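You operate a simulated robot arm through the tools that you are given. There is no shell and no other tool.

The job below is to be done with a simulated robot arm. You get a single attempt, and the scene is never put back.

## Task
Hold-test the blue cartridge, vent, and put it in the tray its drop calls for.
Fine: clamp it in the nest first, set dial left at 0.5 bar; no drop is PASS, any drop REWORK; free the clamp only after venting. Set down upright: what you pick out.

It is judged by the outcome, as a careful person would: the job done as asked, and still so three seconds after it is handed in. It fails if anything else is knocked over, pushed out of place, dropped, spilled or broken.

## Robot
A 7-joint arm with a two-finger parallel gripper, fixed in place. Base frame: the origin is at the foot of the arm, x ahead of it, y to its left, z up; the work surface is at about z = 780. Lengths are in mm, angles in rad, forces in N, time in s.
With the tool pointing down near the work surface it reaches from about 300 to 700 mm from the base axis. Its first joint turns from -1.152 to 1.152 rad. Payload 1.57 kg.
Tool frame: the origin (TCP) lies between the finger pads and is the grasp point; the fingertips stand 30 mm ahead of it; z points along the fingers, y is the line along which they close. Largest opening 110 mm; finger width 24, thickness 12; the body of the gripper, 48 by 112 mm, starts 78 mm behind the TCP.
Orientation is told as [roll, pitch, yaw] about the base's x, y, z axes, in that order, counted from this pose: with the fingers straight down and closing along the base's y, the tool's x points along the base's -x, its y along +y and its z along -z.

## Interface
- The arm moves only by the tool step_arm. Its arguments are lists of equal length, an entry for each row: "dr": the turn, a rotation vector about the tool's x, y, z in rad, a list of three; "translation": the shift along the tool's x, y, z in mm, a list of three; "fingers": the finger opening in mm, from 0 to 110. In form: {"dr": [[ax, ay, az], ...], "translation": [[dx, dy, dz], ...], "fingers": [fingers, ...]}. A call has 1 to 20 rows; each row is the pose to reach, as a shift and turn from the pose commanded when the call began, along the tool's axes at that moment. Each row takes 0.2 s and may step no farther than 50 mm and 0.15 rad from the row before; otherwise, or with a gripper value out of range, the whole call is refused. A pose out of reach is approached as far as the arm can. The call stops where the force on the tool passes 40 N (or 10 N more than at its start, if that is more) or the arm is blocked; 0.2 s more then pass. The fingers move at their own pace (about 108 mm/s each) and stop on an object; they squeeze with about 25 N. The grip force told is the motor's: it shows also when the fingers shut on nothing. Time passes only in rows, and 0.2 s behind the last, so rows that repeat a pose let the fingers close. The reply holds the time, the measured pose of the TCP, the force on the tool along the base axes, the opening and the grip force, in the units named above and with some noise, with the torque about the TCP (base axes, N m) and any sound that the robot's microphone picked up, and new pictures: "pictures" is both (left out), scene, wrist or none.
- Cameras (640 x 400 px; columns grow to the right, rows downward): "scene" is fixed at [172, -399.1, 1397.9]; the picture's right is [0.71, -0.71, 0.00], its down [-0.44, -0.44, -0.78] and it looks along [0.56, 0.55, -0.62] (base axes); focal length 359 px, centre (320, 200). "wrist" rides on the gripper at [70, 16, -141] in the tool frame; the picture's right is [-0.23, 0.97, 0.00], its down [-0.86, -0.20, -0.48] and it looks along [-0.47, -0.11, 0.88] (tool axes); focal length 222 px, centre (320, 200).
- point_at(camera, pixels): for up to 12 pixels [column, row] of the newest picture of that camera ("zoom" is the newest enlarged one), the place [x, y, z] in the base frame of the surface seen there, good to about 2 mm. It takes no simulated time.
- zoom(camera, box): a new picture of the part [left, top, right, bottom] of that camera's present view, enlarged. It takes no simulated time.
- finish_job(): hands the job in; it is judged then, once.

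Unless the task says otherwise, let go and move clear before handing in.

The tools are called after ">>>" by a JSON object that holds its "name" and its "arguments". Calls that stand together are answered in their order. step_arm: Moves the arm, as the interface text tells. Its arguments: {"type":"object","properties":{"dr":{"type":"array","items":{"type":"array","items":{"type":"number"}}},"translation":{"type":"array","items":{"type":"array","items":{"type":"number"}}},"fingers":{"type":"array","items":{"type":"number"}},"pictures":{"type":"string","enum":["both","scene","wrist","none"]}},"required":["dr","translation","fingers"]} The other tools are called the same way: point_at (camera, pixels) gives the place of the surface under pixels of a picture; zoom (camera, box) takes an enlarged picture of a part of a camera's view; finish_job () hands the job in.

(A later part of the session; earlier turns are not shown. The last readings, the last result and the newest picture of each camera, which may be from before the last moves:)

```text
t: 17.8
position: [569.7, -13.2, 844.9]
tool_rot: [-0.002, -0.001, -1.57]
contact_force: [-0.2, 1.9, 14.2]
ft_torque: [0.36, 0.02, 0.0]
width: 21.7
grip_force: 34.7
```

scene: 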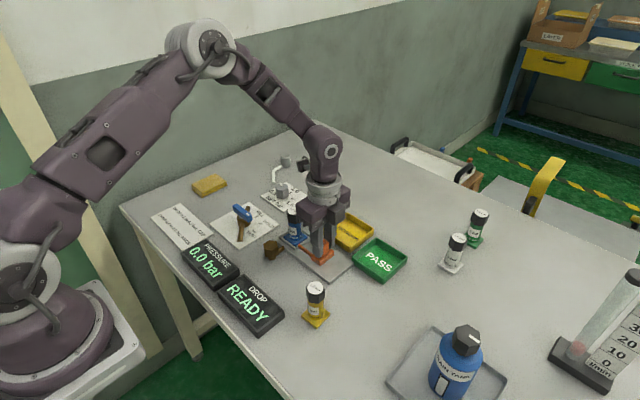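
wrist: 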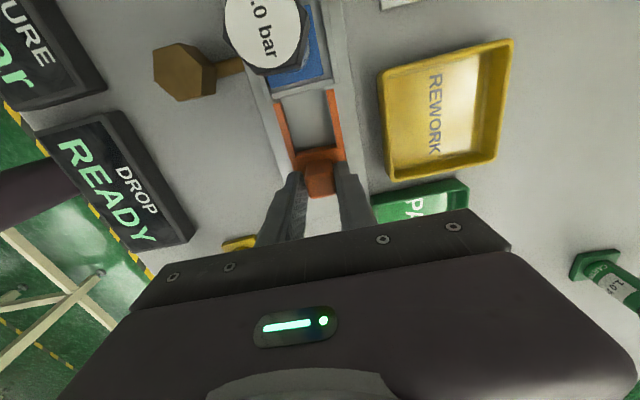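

Handle gripped at 21.7 mm. I'll slide the clamp toward the cartridge (+y) in small steps, easing up 1 mm.

>>> {"name": "step_arm", "arguments": {"dr": [[0, 0, 0], [0, 0, 0], [0, 0, 0], [0, 0, 0], [0, 0, 0], [0, 0, 0]], "translation": [[3, 0, -1], [8, 0, -1], [14, 0, -1], [20, 0, -1], [26, 0, -1], [30, 0, -1]], "fingers": [10, 10, 10, 10, 10, 10]}}

>>> {"name": "zoom", "arguments": {"camera": "scene", "box": [270, 195, 360, 285]}}

>>> {"name": "zoom", "arguments": {"camera": "wrist", "box": [220, 0, 380, 240]}}

```text
t: 19.2
position: [570.0, 16.7, 846.0]
tool_rot: [-0.005, -0.001, -1.57]
contact_force: [-8.0, -1.5, -24.4]
ft_torque: [-0.69, -0.2, 0.02]
width: 21.5
grip_force: 35.0
```

scene: 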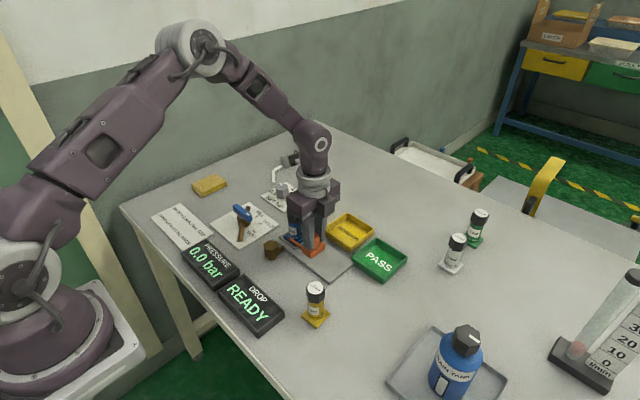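
wrist: 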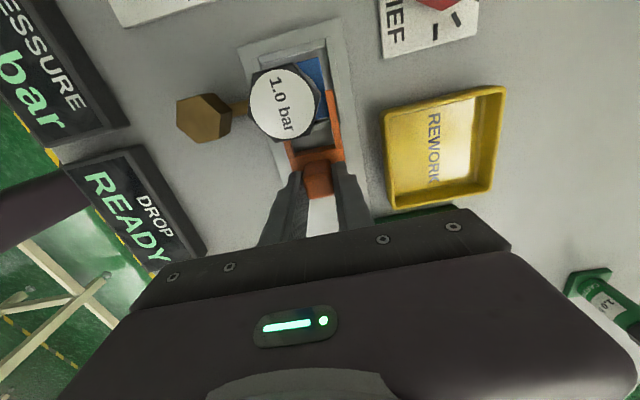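

```text
4.44 times, centred on (315, 240) of scene
```

zoom: 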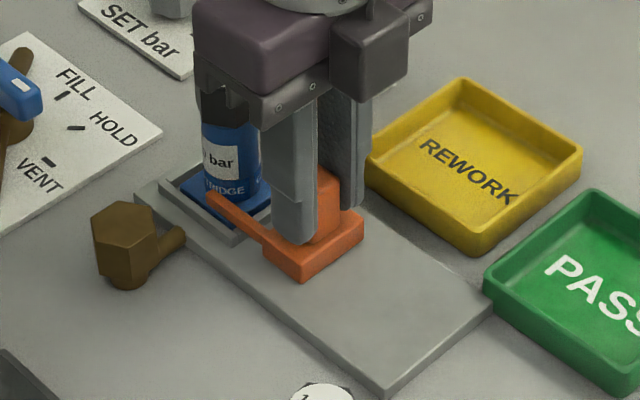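

```text
1.67 times, centred on (300, 120) of wrist
```

zoom: 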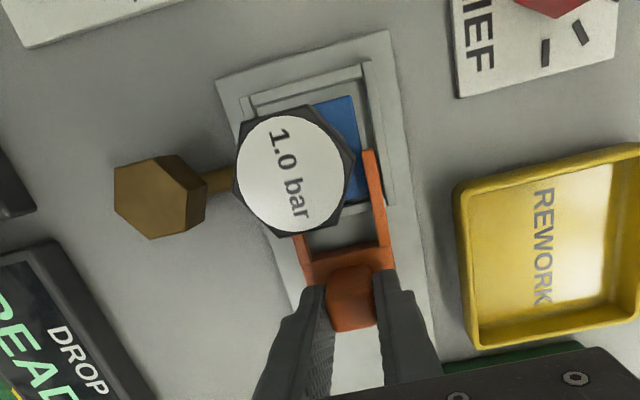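

The clamp slides well; the -24 N z force is my 1 mm lift pulling on it, so I'll lower 0.6 mm and continue sliding in finer steps.

>>> {"name": "step_arm", "arguments": {"dr": [[0, 0, 0], [0, 0, 0], [0, 0, 0], [0, 0, 0], [0, 0, 0], [0, 0, 0]], "translation": [[2, -0.5, 0.6], [6, -0.5, 0.6], [10, -0.5, 0.6], [13, -0.5, 0.6], [16, -0.5, 0.6], [18, -0.5, 0.6]], "fingers": [10, 10, 10, 10, 10, 10]}}

>>> {"name": "zoom", "arguments": {"camera": "scene", "box": [270, 195, 360, 285]}}

>>> {"name": "zoom", "arguments": {"camera": "wrist", "box": [220, 0, 380, 240]}}

```text
t: 20.6
position: [570.8, 30.5, 844.7]
tool_rot: [-0.002, -0.003, -1.571]
contact_force: [-25.9, -29.3, 7.4]
ft_torque: [-0.72, 0.08, 0.37]
width: 21.9
grip_force: 35.4
```

scene: 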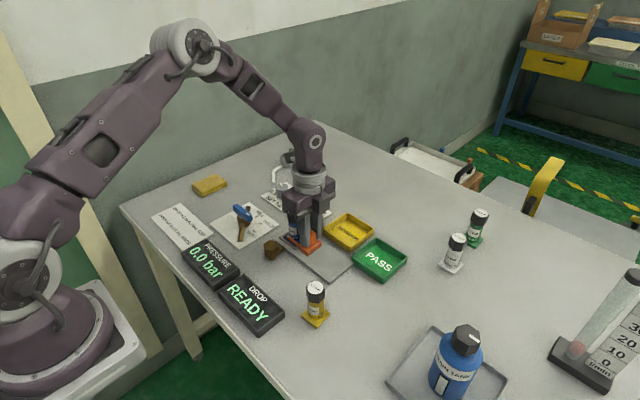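
wrist: 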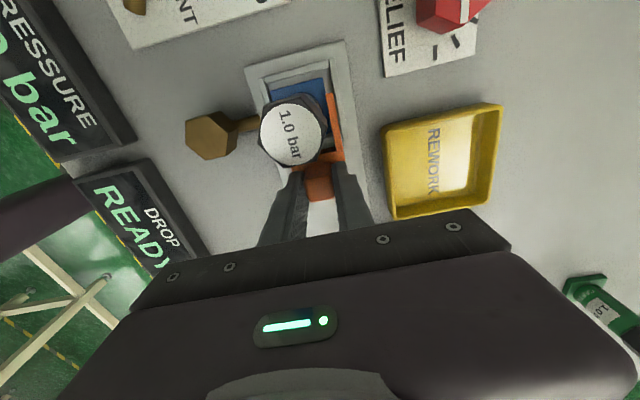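

```text
4.44 times, centred on (315, 240) of scene
```

zoom: 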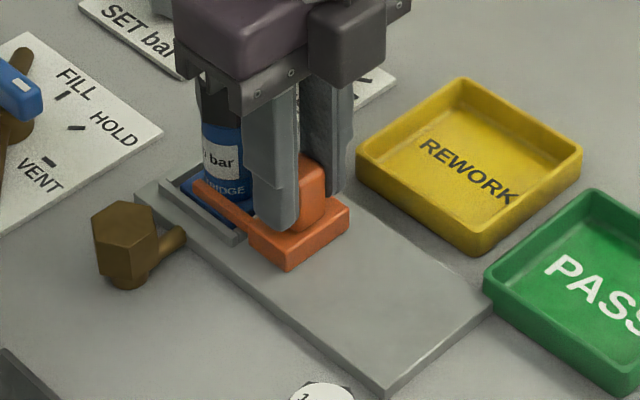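

```text
1.67 times, centred on (300, 120) of wrist
```

zoom: 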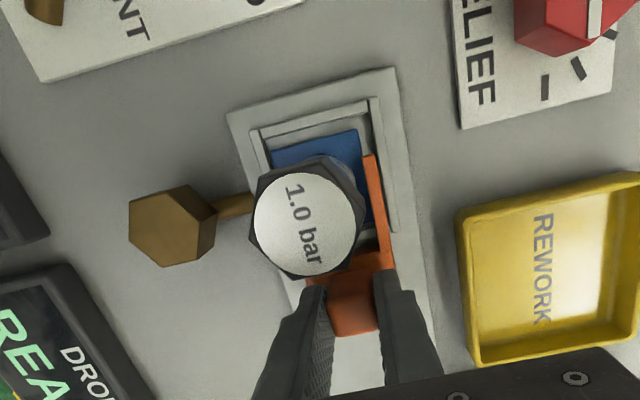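

Resistance has appeared (-29 N in y, -26 N in x). I'll measure where the prongs and cartridge are to see whether this is the end stop or a jam.

>>> {"name": "point_at", "arguments": {"camera": "zoom", "pixels": [[369, 158], [375, 200], [272, 153], [356, 132], [372, 225], [305, 222], [350, 305], [383, 262], [258, 133], [376, 98], [315, 168], [350, 165]]}}

>>> {"name": "zoom", "arguments": {"camera": "scene", "box": [280, 215, 340, 265]}}

```text
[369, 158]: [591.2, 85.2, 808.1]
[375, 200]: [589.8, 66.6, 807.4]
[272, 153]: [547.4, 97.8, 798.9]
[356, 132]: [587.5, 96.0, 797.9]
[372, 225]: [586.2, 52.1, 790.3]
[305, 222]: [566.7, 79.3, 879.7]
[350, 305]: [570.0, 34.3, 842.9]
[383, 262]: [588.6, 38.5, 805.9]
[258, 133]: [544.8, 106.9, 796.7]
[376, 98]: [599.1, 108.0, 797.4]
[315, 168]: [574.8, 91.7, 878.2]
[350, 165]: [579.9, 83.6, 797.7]
```

```text
8.00 times, centred on (310, 240) of scene
```

zoom: 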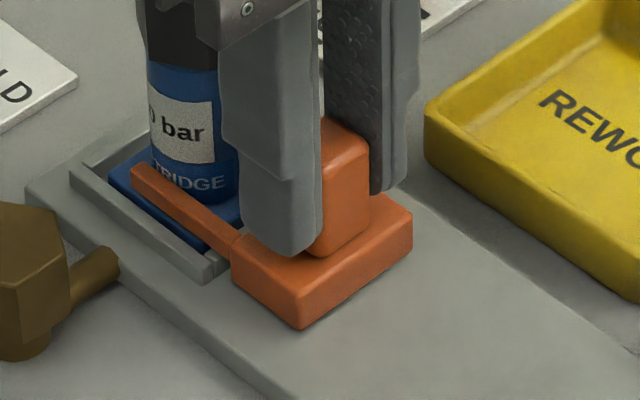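

The prong tips reach y≈86, past the cartridge centre, and the slider front abuts the nest wall at y≈45, so it's at its end stop. I'll release, back away upward, and inspect.

>>> {"name": "step_arm", "arguments": {"dr": [[0, 0, 0], [0, 0, 0], [0, 0, 0], [0, 0, 0], [0, 0, 0], [0, 0, 0]], "translation": [[-2, 0, 0], [-3, 0, 0], [-3, 0, 0], [-3, 0, -40], [-3, 0, -80], [-3, 0, -120]], "fingers": [21, 40, 50, 50, 50, 50]}}

>>> {"name": "zoom", "arguments": {"camera": "scene", "box": [270, 195, 360, 285]}}

>>> {"name": "zoom", "arguments": {"camera": "wrist", "box": [230, 20, 370, 160]}}

```text
t: 22.0
position: [574.0, 28.6, 966.3]
tool_rot: [-0.002, -0.001, -1.57]
contact_force: [-0.2, 0.1, 0.0]
ft_torque: [0.01, 0.0, -0.02]
width: 49.9
grip_force: 0.0
```

scene: 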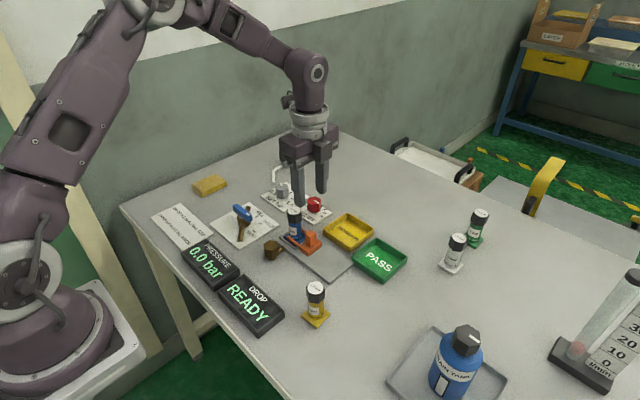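
wrist: 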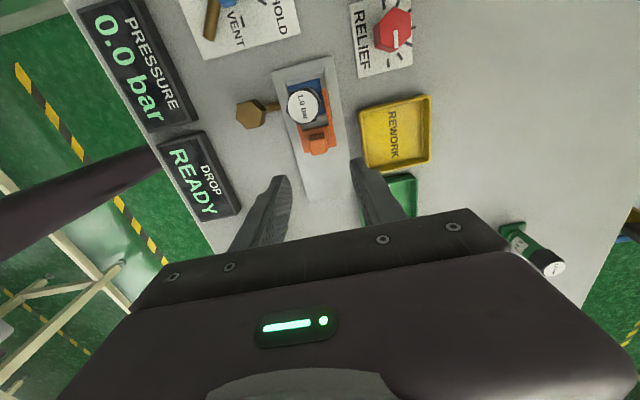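

```text
4.44 times, centred on (315, 240) of scene
```

zoom: 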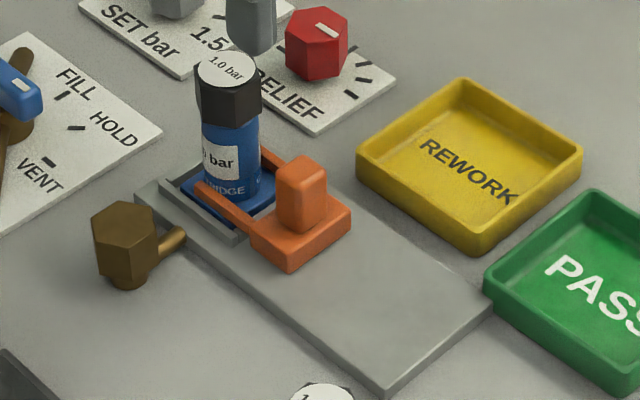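

```text
2.86 times, centred on (300, 90) of wrist
```

zoom: 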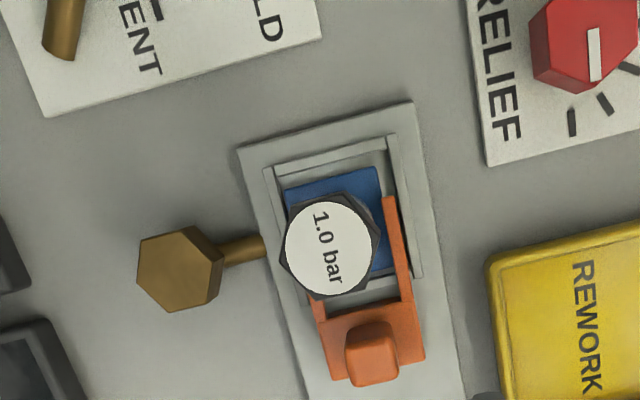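

The fork straddles the cartridge over its base flange. Next is the valve; I'll measure its lever and axis.

>>> {"name": "zoom", "arguments": {"camera": "scene", "box": [205, 190, 285, 255]}}

>>> {"name": "point_at", "arguments": {"camera": "zoom", "pixels": [[248, 95], [268, 88], [360, 157], [342, 165], [305, 128], [337, 148], [262, 122], [345, 190], [393, 163], [413, 208], [374, 255], [280, 180]]}}

>>> {"name": "point_at", "arguments": {"camera": "zoom", "pixels": [[104, 210], [345, 77], [530, 215], [286, 365], [290, 225], [350, 205], [290, 310], [342, 100], [315, 220], [250, 105], [364, 175], [290, 165]]}}

```text
6.15 times, centred on (245, 222) of scene
```

zoom: 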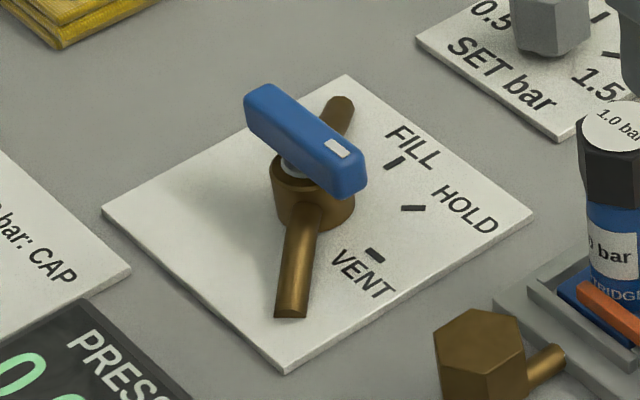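

```text
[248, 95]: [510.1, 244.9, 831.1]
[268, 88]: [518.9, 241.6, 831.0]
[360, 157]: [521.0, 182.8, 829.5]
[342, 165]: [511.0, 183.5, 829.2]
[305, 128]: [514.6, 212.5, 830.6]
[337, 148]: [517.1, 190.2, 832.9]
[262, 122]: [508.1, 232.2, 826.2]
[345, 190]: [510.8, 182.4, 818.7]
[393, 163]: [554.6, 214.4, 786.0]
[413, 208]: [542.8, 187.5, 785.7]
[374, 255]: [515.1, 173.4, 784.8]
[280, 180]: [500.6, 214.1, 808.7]
```

```text
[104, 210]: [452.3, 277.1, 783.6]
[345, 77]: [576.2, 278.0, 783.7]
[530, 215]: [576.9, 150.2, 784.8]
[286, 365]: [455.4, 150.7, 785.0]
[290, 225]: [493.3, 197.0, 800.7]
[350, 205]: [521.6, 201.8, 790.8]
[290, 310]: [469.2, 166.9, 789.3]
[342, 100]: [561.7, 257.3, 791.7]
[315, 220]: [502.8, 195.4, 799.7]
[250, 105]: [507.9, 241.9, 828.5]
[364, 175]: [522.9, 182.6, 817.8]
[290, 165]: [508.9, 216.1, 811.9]
```

Valve axis is at about (515,214), lever z 817–831 with its mark at VENT (-y), and FILL is at +x, HOLD at 45°. I'll move above it with yaw -90° and check.

>>> {"name": "step_arm", "arguments": {"dr": [[0, 0, 0], [0, 0, 0], [0, 0, 0], [0, 0, 0], [0, 0, 0], [0, 0, 0]], "translation": [[45, -15, 0], [90, -30, 0], [135, -45, 0], [180, -58, 0], [185, -58, 30], [185, -58, 60]], "fingers": [50, 50, 50, 50, 50, 50]}}

>>> {"name": "zoom", "arguments": {"camera": "wrist", "box": [220, 60, 420, 220]}}

>>> {"name": "zoom", "arguments": {"camera": "scene", "box": [205, 170, 295, 255]}}

```text
t: 23.4
position: [512.3, 216.1, 905.0]
tool_rot: [-0.001, -0.001, -1.571]
contact_force: [0.2, -0.1, -0.4]
ft_torque: [0.0, -0.01, 0.0]
width: 50.2
grip_force: 0.1
```

scene: 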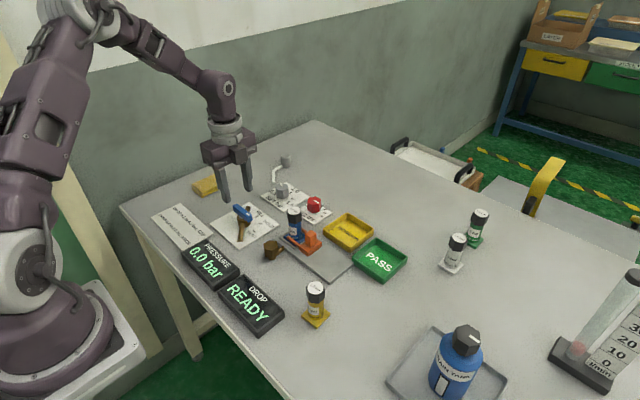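
wrist: 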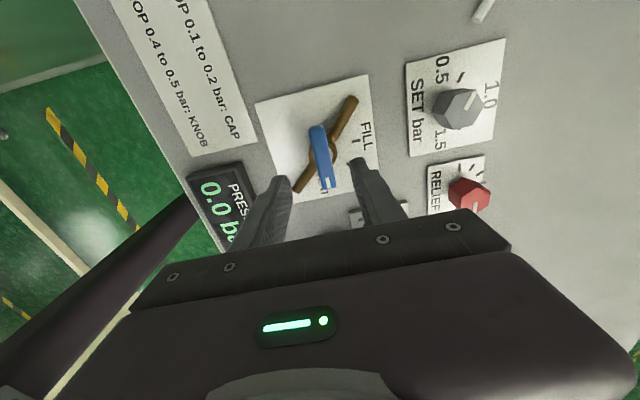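

```text
2.50 times, centred on (320, 140) of wrist
```

zoom: 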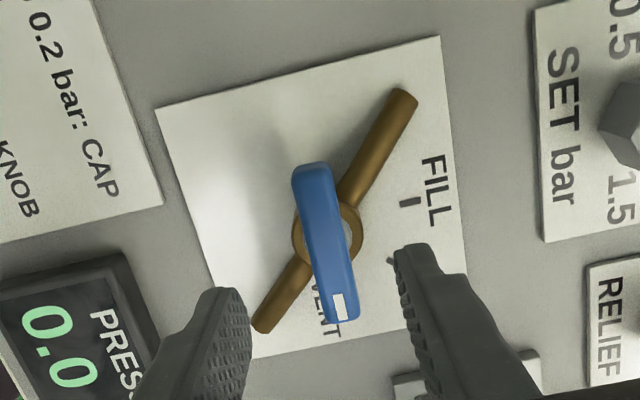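

```text
4.71 times, centred on (250, 212) of scene
```

zoom: 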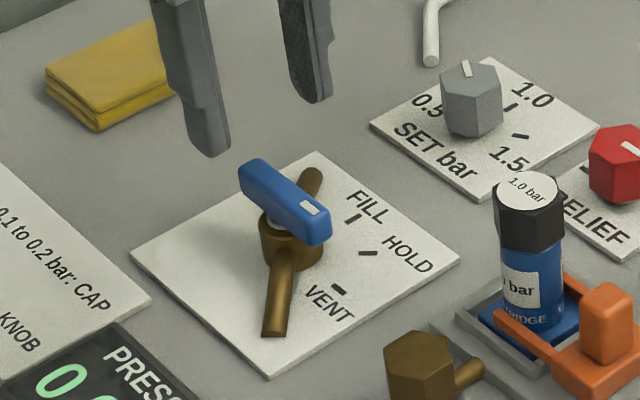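

>>> {"name": "zoom", "arguments": {"camera": "wrist", "box": [395, 30, 515, 160]}}

>>> {"name": "point_at", "arguments": {"camera": "zoom", "pixels": [[395, 225], [425, 180], [340, 135], [450, 240], [345, 330], [310, 215], [360, 165], [455, 175], [405, 275], [330, 260]]}}

```text
3.08 times, centred on (455, 95) of wrist
```

zoom: 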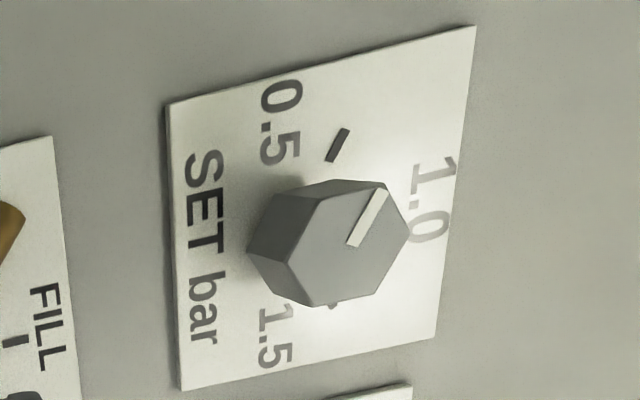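

```text
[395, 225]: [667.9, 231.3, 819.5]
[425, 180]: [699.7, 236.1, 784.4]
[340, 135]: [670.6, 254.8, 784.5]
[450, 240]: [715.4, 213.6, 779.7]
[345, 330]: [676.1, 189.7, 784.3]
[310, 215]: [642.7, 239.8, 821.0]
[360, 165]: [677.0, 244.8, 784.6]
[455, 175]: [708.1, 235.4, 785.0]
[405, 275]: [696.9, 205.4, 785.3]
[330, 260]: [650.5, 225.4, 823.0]
```

The SET dial mark is parallel to the 0.5 tick, so it is confirmed at 0.5. I'll lower onto the valve lever and grip it.

>>> {"name": "step_arm", "arguments": {"dr": [[0, 0, 0], [0, 0, 0], [0, 0, 0], [0, 0, 0], [0, 0, 0], [0, 0, 0]], "translation": [[-1, 2, 30], [-1, 2, 60], [-1, 2, 60], [-1, 2, 60], [-1, 2, 60], [-1, 2, 60]], "fingers": [50, 50, 40, 16, 8, 5]}}

>>> {"name": "zoom", "arguments": {"camera": "scene", "box": [205, 170, 295, 255]}}

```text
t: 24.8
position: [515.5, 215.3, 845.5]
tool_rot: [-0.001, -0.001, -1.571]
contact_force: [-4.1, 1.4, -4.7]
ft_torque: [0.58, 0.0, -0.01]
width: 15.7
grip_force: 31.4
```

scene: 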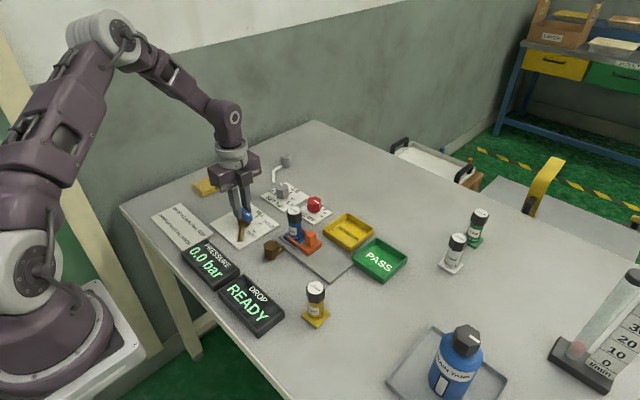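
wrist: 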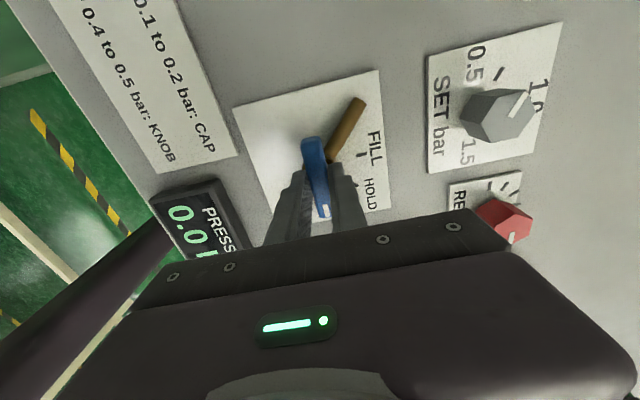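

```text
4.71 times, centred on (250, 212) of scene
```

zoom: 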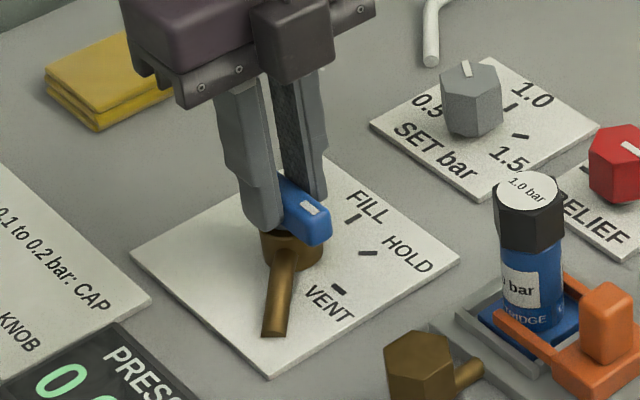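

The lever is gripped (15.7 mm, 31 N). I'll turn it counter-clockwise toward FILL in small steps, first 40°.

>>> {"name": "step_arm", "arguments": {"dr": [[0, 0, -0.1], [0, 0, -0.24], [0, 0, -0.38], [0, 0, -0.52], [0, 0, -0.66], [0, 0, -0.785]], "translation": [[0, 0, 0], [0, 0, 0], [0, 0, 0], [0, 0, 0], [0, 0, 0], [0, 0, 0]], "fingers": [5, 5, 5, 5, 5, 5]}}

>>> {"name": "zoom", "arguments": {"camera": "scene", "box": [175, 170, 295, 330]}}

```text
t: 26.2
position: [515.5, 214.7, 845.4]
tool_rot: [-0.002, -0.001, -0.783]
contact_force: [-4.2, -2.4, 16.1]
ft_torque: [-0.34, -0.08, 0.03]
width: 16.2
grip_force: 30.8
```

scene: 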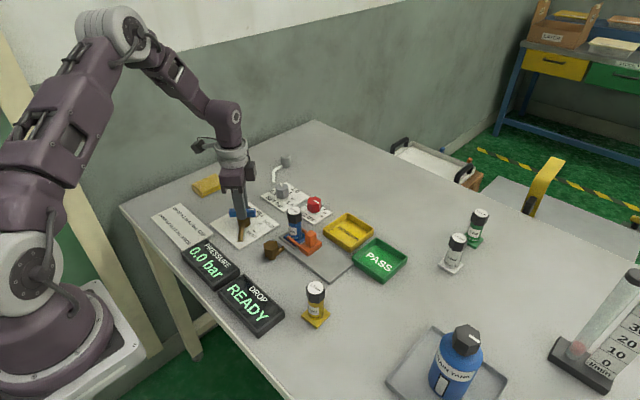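
wrist: 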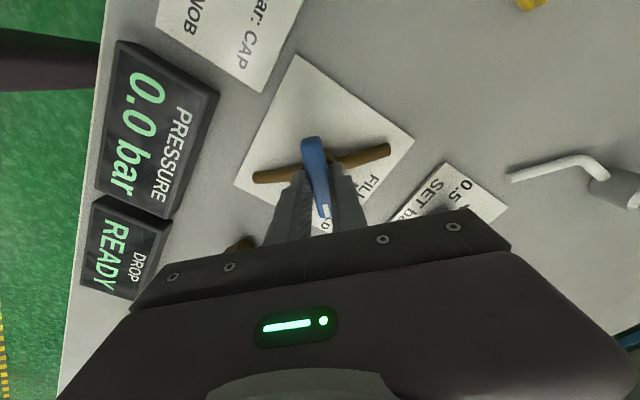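

```text
2.50 times, centred on (235, 250) of scene
```

zoom: 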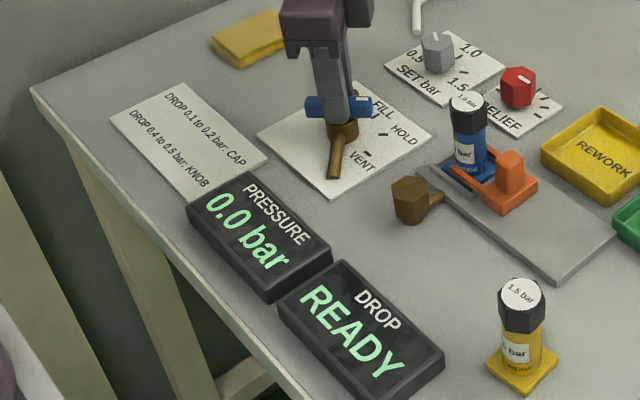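

The lever turned cleanly to 45°. I'll continue to FILL (yaw 0) and wait a moment for the pressure.

>>> {"name": "step_arm", "arguments": {"dr": [[0, 0, -0.12], [0, 0, -0.25], [0, 0, -0.38], [0, 0, -0.52], [0, 0, -0.66], [0, 0, -0.785], [0, 0, -0.785], [0, 0, -0.785], [0, 0, -0.785], [0, 0, -0.785], [0, 0, -0.785]], "translation": [[0, 0, -0.3], [0, 0, -0.3], [0, 0, -0.3], [0, 0, -0.3], [0, 0, -0.3], [0, 0, -0.3], [0, 0, -0.3], [0, 0, -0.3], [0, 0, -0.3], [0, 0, -0.3], [0, 0, -0.3]], "fingers": [5, 5, 5, 5, 5, 5, 5, 5, 5, 5, 5]}}

>>> {"name": "zoom", "arguments": {"camera": "scene", "box": [175, 170, 295, 330]}}

```text
t: 28.6
position: [515.2, 214.9, 845.3]
tool_rot: [-0.001, -0.002, 0.0]
contact_force: [8.7, -5.8, 26.5]
ft_torque: [-0.16, -0.28, 0.02]
width: 15.7
grip_force: 31.6
```

scene: 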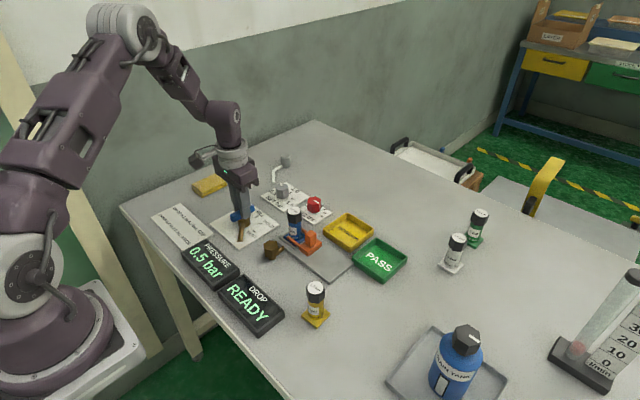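
wrist: 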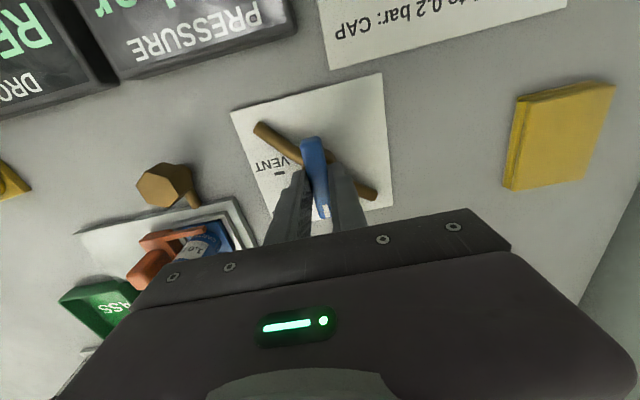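

```text
2.50 times, centred on (235, 250) of scene
```

zoom: 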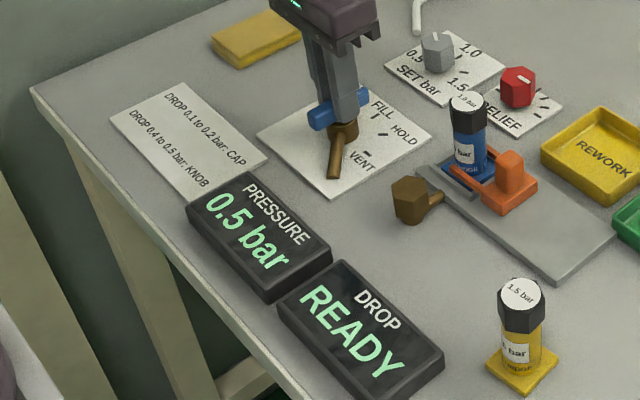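

Pressure reads 0.5 bar at (207,263). I'll turn the lever back 45° to HOLD and wait for the drop reading.

>>> {"name": "step_arm", "arguments": {"dr": [[0, 0, 0.12], [0, 0, 0.25], [0, 0, 0.38], [0, 0, 0.52], [0, 0, 0.66], [0, 0, 0.785], [0, 0, 0.785], [0, 0, 0.785], [0, 0, 0.785], [0, 0, 0.785], [0, 0, 0.785]], "translation": [[0, 0, -0.5], [0, 0, -0.5], [0, 0, -0.5], [0, 0, -0.5], [0, 0, -0.5], [0, 0, -0.5], [0, 0, -0.5], [0, 0, -0.5], [0, 0, -0.5], [0, 0, -0.5], [0, 0, -0.5]], "fingers": [5, 5, 5, 5, 5, 5, 5, 5, 5, 5, 5]}}

>>> {"name": "zoom", "arguments": {"camera": "scene", "box": [175, 170, 295, 330]}}

```text
t: 31.0
position: [515.6, 215.3, 845.5]
tool_rot: [0.0, 0.001, -0.784]
contact_force: [12.9, 3.2, -26.3]
ft_torque: [0.12, -0.29, -0.02]
width: 16.1
grip_force: 31.3
```

scene: 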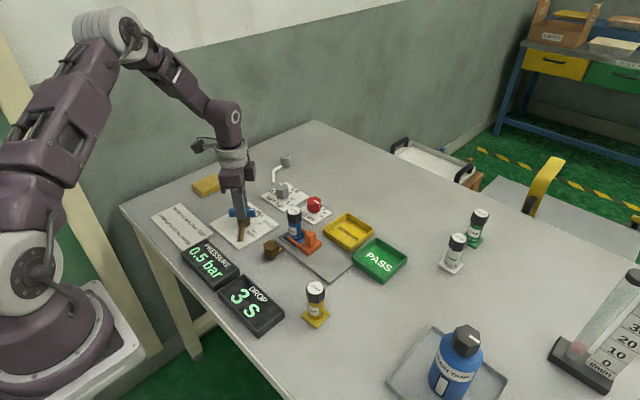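
wrist: 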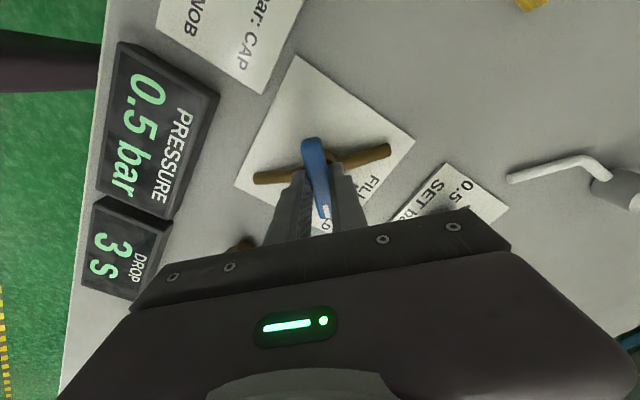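

```text
2.50 times, centred on (235, 250) of scene
```

zoom: 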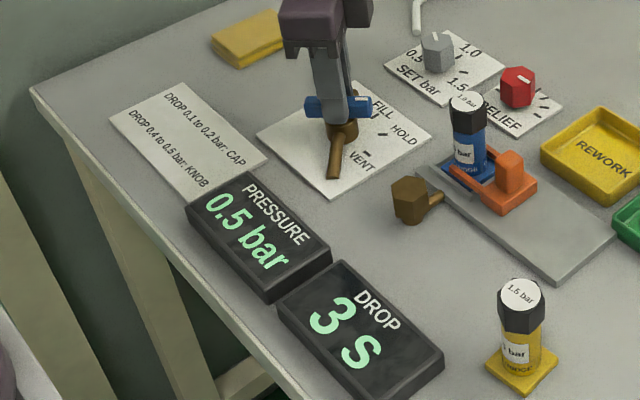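

The DROP display is counting ("3 s") with pressure at 0.5 bar in HOLD. I'll hold still and wait for the countdown.

>>> {"name": "step_arm", "arguments": {"dr": [[0, 0, 0], [0, 0, 0], [0, 0, 0], [0, 0, 0], [0, 0, 0], [0, 0, 0], [0, 0, 0], [0, 0, 0], [0, 0, 0], [0, 0, 0], [0, 0, 0], [0, 0, 0], [0, 0, 0], [0, 0, 0], [0, 0, 0], [0, 0, 0], [0, 0, 0]], "translation": [[0, 0, 0.3], [0, 0, 0.3], [0, 0, 0.3], [0, 0, 0.3], [0, 0, 0.3], [0, 0, 0.3], [0, 0, 0.3], [0, 0, 0.3], [0, 0, 0.3], [0, 0, 0.3], [0, 0, 0.3], [0, 0, 0.3], [0, 0, 0.3], [0, 0, 0.3], [0, 0, 0.3], [0, 0, 0.3], [0, 0, 0.3]], "fingers": [5, 5, 5, 5, 5, 5, 5, 5, 5, 5, 5, 5, 5, 5, 5, 5, 5]}}

>>> {"name": "zoom", "arguments": {"camera": "scene", "box": [175, 170, 295, 330]}}

```text
t: 34.6
position: [515.8, 214.3, 846.4]
tool_rot: [0.0, 0.0, -0.785]
contact_force: [-2.1, 6.8, -20.3]
ft_torque: [0.31, 0.16, -0.01]
width: 15.8
grip_force: 31.5
```

scene: 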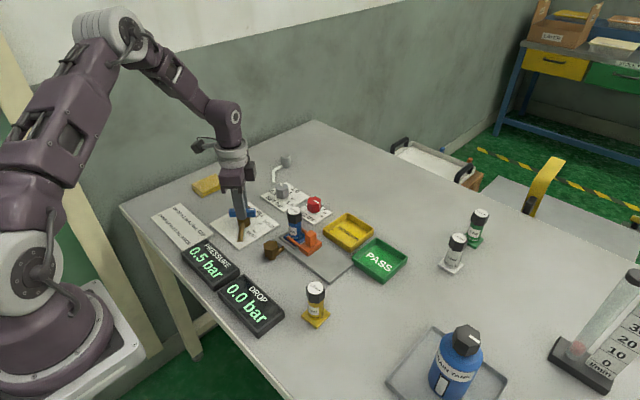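
wrist: 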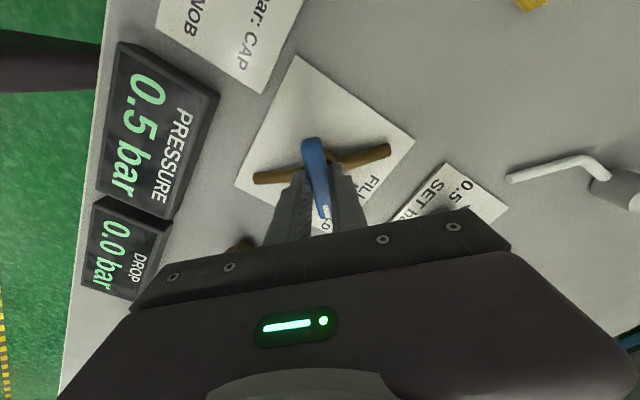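

```text
2.50 times, centred on (235, 250) of scene
```

zoom: 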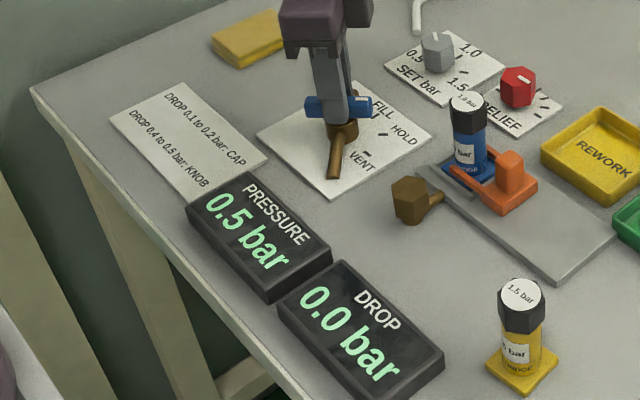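

The countdown finished with DROP 0.0 bar and pressure still 0.5 bar, which means PASS. Now I'll turn the lever to VENT and wait for 0.0 bar.

>>> {"name": "zoom", "arguments": {"camera": "scene", "box": [175, 235, 290, 340]}}

>>> {"name": "step_arm", "arguments": {"dr": [[0, 0, 0.12], [0, 0, 0.25], [0, 0, 0.38], [0, 0, 0.52], [0, 0, 0.66], [0, 0, 0.785], [0, 0, 0.785], [0, 0, 0.785], [0, 0, 0.785], [0, 0, 0.785], [0, 0, 0.785]], "translation": [[0, 0, 0.3], [0, 0, 0.3], [0, 0, 0.3], [0, 0, 0.3], [0, 0, 0.3], [0, 0, 0.3], [0, 0, 0.3], [0, 0, 0.3], [0, 0, 0.3], [0, 0, 0.3], [0, 0, 0.3]], "fingers": [5, 5, 5, 5, 5, 5, 5, 5, 5, 5, 5]}}

>>> {"name": "zoom", "arguments": {"camera": "scene", "box": [175, 170, 295, 330]}}

```text
3.81 times, centred on (232, 288) of scene
```

zoom: 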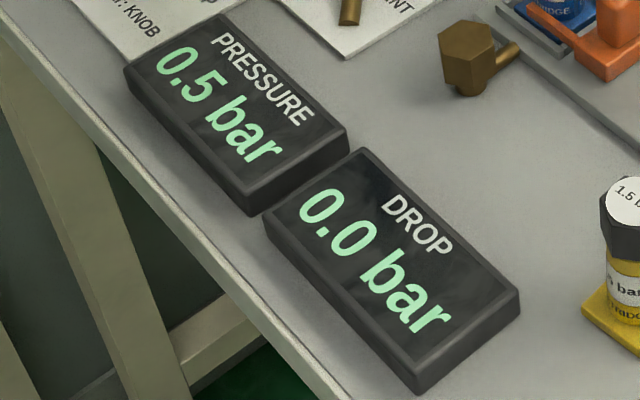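

```text
t: 37.0
position: [515.8, 215.0, 845.0]
tool_rot: [-0.001, 0.0, -1.57]
contact_force: [-0.4, 9.5, -3.9]
ft_torque: [0.09, -0.01, -0.03]
width: 15.7
grip_force: 31.1
```

scene: 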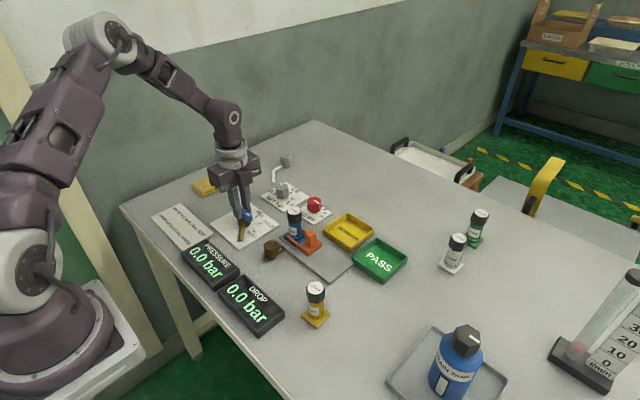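
wrist: 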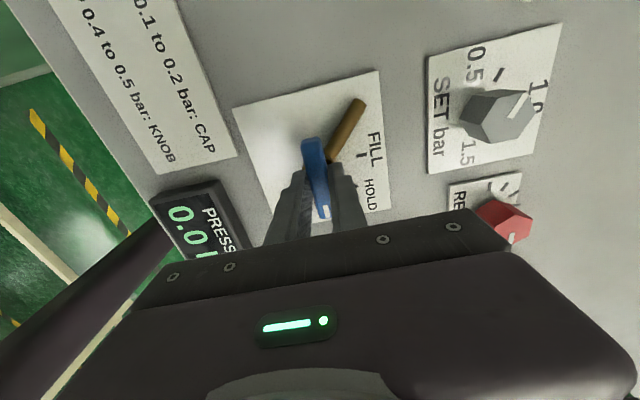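

```text
2.50 times, centred on (235, 250) of scene
```

zoom: 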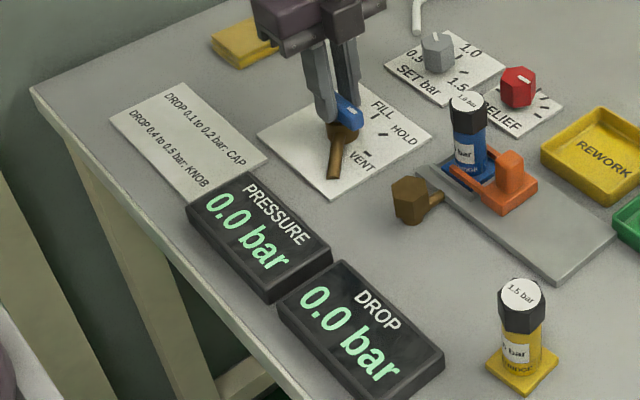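

Pressure is 0.0 bar, vented. I'll release the lever, rise, and go back over the clamp handle.

>>> {"name": "step_arm", "arguments": {"dr": [[0, 0, 0], [0, 0, 0], [0, 0, 0], [0, 0, 0], [0, 0, 0], [0, 0, 0], [0, 0, 0], [0, 0, 0], [0, 0, 0], [0, 0, 0]], "translation": [[0, 0, 0], [0, 0, 0], [0, 0, -40], [0, 0, -80], [0, 0, -110], [-45, 14, -110], [-90, 28, -110], [-135, 42, -110], [-180, 55, -110], [-186, 55, -110]], "fingers": [30, 50, 50, 50, 50, 50, 50, 50, 50, 50]}}

>>> {"name": "zoom", "arguments": {"camera": "wrist", "box": [230, 20, 370, 160]}}

>>> {"name": "zoom", "arguments": {"camera": "scene", "box": [205, 170, 340, 270]}}

>>> {"name": "point_at", "arguments": {"camera": "zoom", "pixels": [[488, 295], [508, 300], [500, 330], [500, 300], [470, 330], [515, 350]]}}

```text
t: 39.2
position: [571.4, 27.1, 953.9]
tool_rot: [0.0, 0.0, -1.571]
contact_force: [0.0, -0.2, 0.2]
ft_torque: [-0.01, 0.03, -0.03]
width: 49.9
grip_force: 0.1
```

scene: 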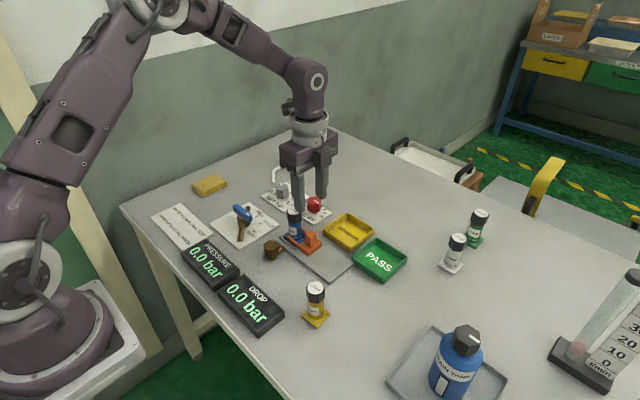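
wrist: 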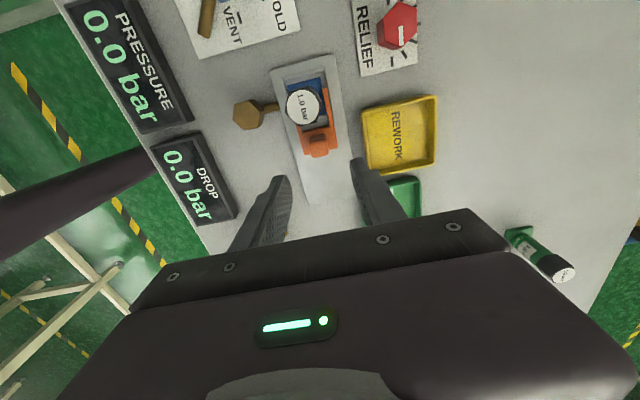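

```text
2.86 times, centred on (300, 90) of wrist
```

zoom: 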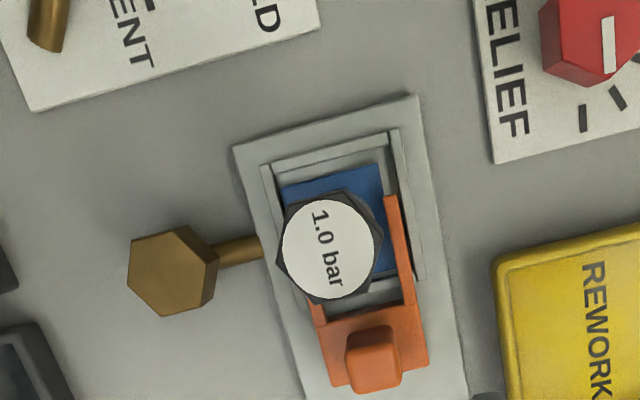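

```text
4.00 times, centred on (272, 220) of scene
```

zoom: 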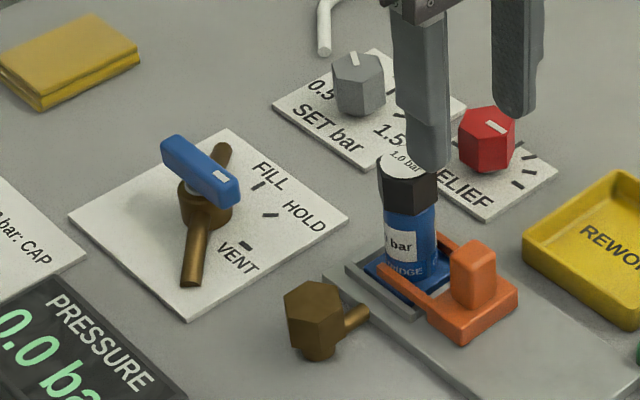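

```text
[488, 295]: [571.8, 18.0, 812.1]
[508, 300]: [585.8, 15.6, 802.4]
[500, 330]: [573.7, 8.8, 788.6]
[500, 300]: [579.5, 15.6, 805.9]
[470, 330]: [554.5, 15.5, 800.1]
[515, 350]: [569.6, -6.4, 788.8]
```

The clamp is unmoved with its handle centre near (570.5,30). I'll descend and grip it again.

>>> {"name": "step_arm", "arguments": {"dr": [[0, 0, 0], [0, 0, 0], [0, 0, 0], [0, 0, 0], [0, 0, 0], [0, 0, 0], [0, 0, 0], [0, 0, 0]], "translation": [[0, -1, 40], [0, -1, 80], [0, -1, 108], [0, -1, 109], [0, -1, 109], [0, -1, 109], [0, -1, 109], [0, -1, 109]], "fingers": [50, 50, 50, 40, 20, 10, 10, 10]}}

```text
t: 41.0
position: [570.4, 28.1, 846.1]
tool_rot: [0.002, 0.0, -1.571]
contact_force: [10.9, -0.4, -8.6]
ft_torque: [-0.11, -0.14, -0.01]
width: 21.4
grip_force: 34.7
```

scene: 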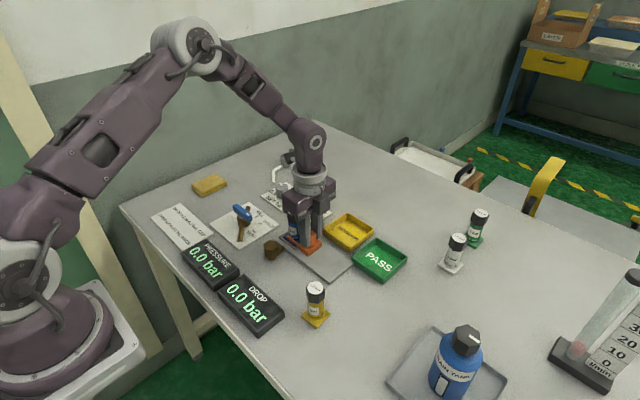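
wrist: 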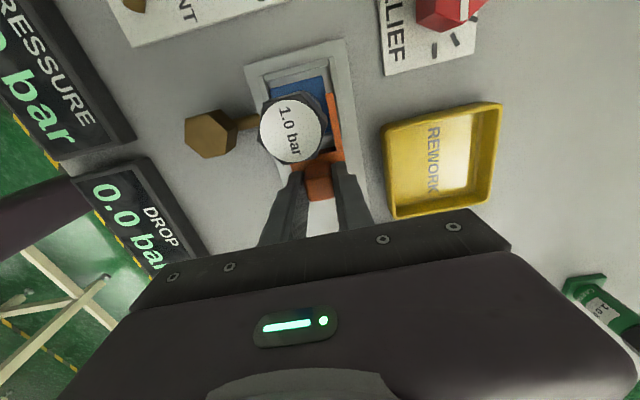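

The handle is gripped at 21.4 mm. I'll slide it back toward -y in small steps to free the cartridge.

>>> {"name": "step_arm", "arguments": {"dr": [[0, 0, 0], [0, 0, 0], [0, 0, 0], [0, 0, 0], [0, 0, 0], [0, 0, 0], [0, 0, 0], [0, 0, 0], [0, 0, 0]], "translation": [[-3, 0.5, 0], [-8, 0.5, 0], [-14, 0.5, 0], [-20, 0.5, 0], [-26, 0.5, 0], [-32, 0.5, 0], [-37, 0.5, 0], [-41, 0.5, 0], [-42, 0.5, 0]], "fingers": [10, 10, 10, 10, 10, 10, 10, 10, 10]}}

>>> {"name": "zoom", "arguments": {"camera": "scene", "box": [270, 195, 360, 285]}}

>>> {"name": "zoom", "arguments": {"camera": "wrist", "box": [220, 0, 380, 240]}}

```text
t: 43.0
position: [568.9, -12.3, 845.5]
tool_rot: [0.001, 0.002, -1.57]
contact_force: [10.3, 14.3, -8.2]
ft_torque: [-0.49, -0.14, 0.02]
width: 21.6
grip_force: 34.3
```

scene: 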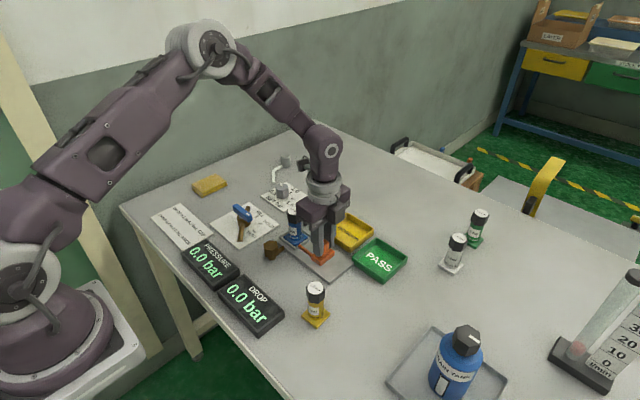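
wrist: 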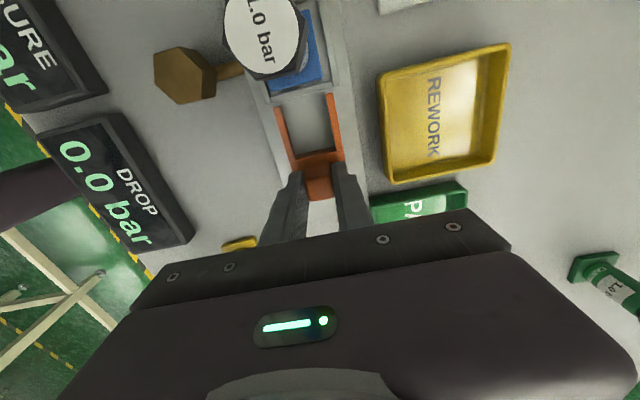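

```text
4.44 times, centred on (315, 240) of scene
```

zoom: 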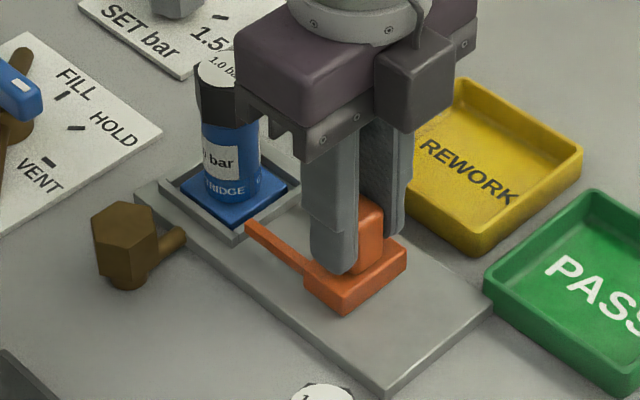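

```text
1.67 times, centred on (300, 120) of wrist
```

zoom: 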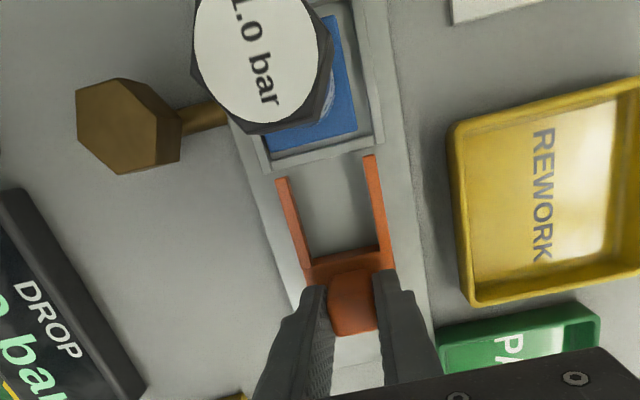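

The clamp is fully retracted and the cartridge is free in the pocket. I'll release the handle, rise, and rotate back to yaw 0 above the cartridge.

>>> {"name": "step_arm", "arguments": {"dr": [[0, 0, 0], [0, 0, 0], [0, 0, 0], [0, 0, 0], [0, 0, 0], [0, 0, -0.14], [0, 0, -0.28], [0, 0, -0.42], [0, 0, -0.56], [0, 0, -0.7], [0, 0, -0.84], [0, 0, -0.98], [0, 0, -1.12], [0, 0, -1.26], [0, 0, -1.4], [0, 0, -1.54], [0, 0, -1.571], [0, 0, -1.571]], "translation": [[0, 0, 0], [0, 0, 0], [0, 0, -40], [0, 0, -80], [0, 0, -110], [10, 0, -110], [20, 0, -110], [30, 0, -110], [40, 0, -110], [50, 0, -110], [60, 0, -110], [70, 0, -110], [80, 0, -110], [90, 0, -110], [91, 0, -110], [91, 0, -110], [91, 0, -110], [91, 0, -110]], "fingers": [30, 50, 50, 50, 50, 60, 60, 60, 60, 60, 60, 60, 60, 60, 60, 60, 60, 60]}}

>>> {"name": "zoom", "arguments": {"camera": "wrist", "box": [240, 80, 390, 240]}}

>>> {"name": "zoom", "arguments": {"camera": "scene", "box": [270, 190, 420, 300]}}

```text
t: 46.8
position: [570.2, 77.4, 957.2]
tool_rot: [0.001, 0.001, 0.002]
contact_force: [0.3, 0.0, -0.1]
ft_torque: [0.01, 0.03, -0.01]
width: 60.3
grip_force: 0.1
```

scene: 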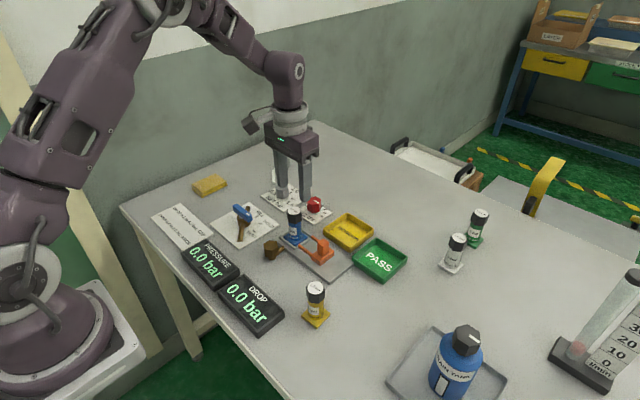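
wrist: 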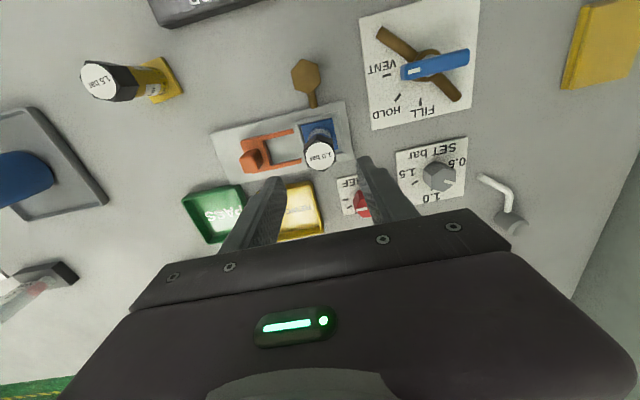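

```text
2.50 times, centred on (315, 160) of wrist
```

zoom: 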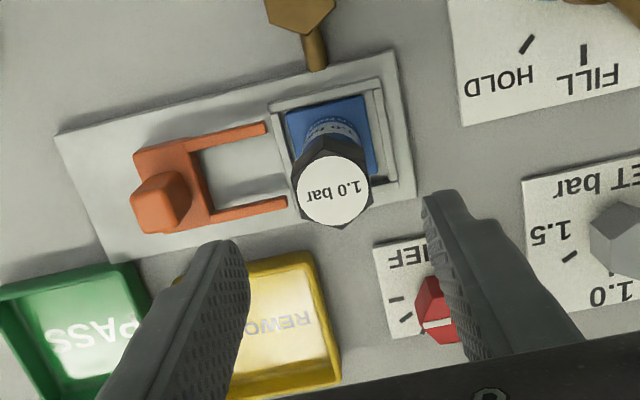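

```text
3.64 times, centred on (345, 245) of scene
```

zoom: 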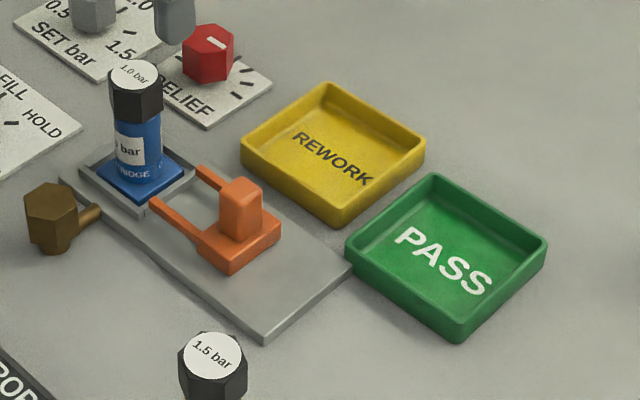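

>>> {"name": "point_at", "arguments": {"camera": "zoom", "pixels": [[348, 247], [432, 177], [546, 243], [458, 328], [444, 262], [410, 240], [480, 285], [435, 205], [455, 310], [375, 250], [515, 245], [150, 190]]}}

>>> {"name": "point_at", "arguments": {"camera": "zoom", "pixels": [[135, 75], [120, 92], [152, 92], [325, 86], [423, 155], [342, 210], [207, 45], [390, 280], [420, 300], [500, 300], [470, 205], [395, 215]]}}

```text
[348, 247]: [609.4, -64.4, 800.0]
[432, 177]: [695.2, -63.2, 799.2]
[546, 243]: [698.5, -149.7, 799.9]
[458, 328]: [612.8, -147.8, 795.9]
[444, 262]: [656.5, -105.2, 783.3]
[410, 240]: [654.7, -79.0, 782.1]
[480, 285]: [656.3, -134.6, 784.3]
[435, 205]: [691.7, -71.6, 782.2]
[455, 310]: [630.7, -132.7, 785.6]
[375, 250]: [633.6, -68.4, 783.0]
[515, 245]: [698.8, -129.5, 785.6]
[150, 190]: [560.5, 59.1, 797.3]
```

```text
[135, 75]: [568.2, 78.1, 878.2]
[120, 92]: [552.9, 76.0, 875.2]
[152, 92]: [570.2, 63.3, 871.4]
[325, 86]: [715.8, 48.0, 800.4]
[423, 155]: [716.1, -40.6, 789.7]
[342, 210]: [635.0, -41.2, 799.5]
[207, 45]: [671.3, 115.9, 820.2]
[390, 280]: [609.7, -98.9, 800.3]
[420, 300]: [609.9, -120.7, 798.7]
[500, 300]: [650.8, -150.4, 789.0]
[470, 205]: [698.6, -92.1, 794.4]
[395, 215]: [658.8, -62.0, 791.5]
```

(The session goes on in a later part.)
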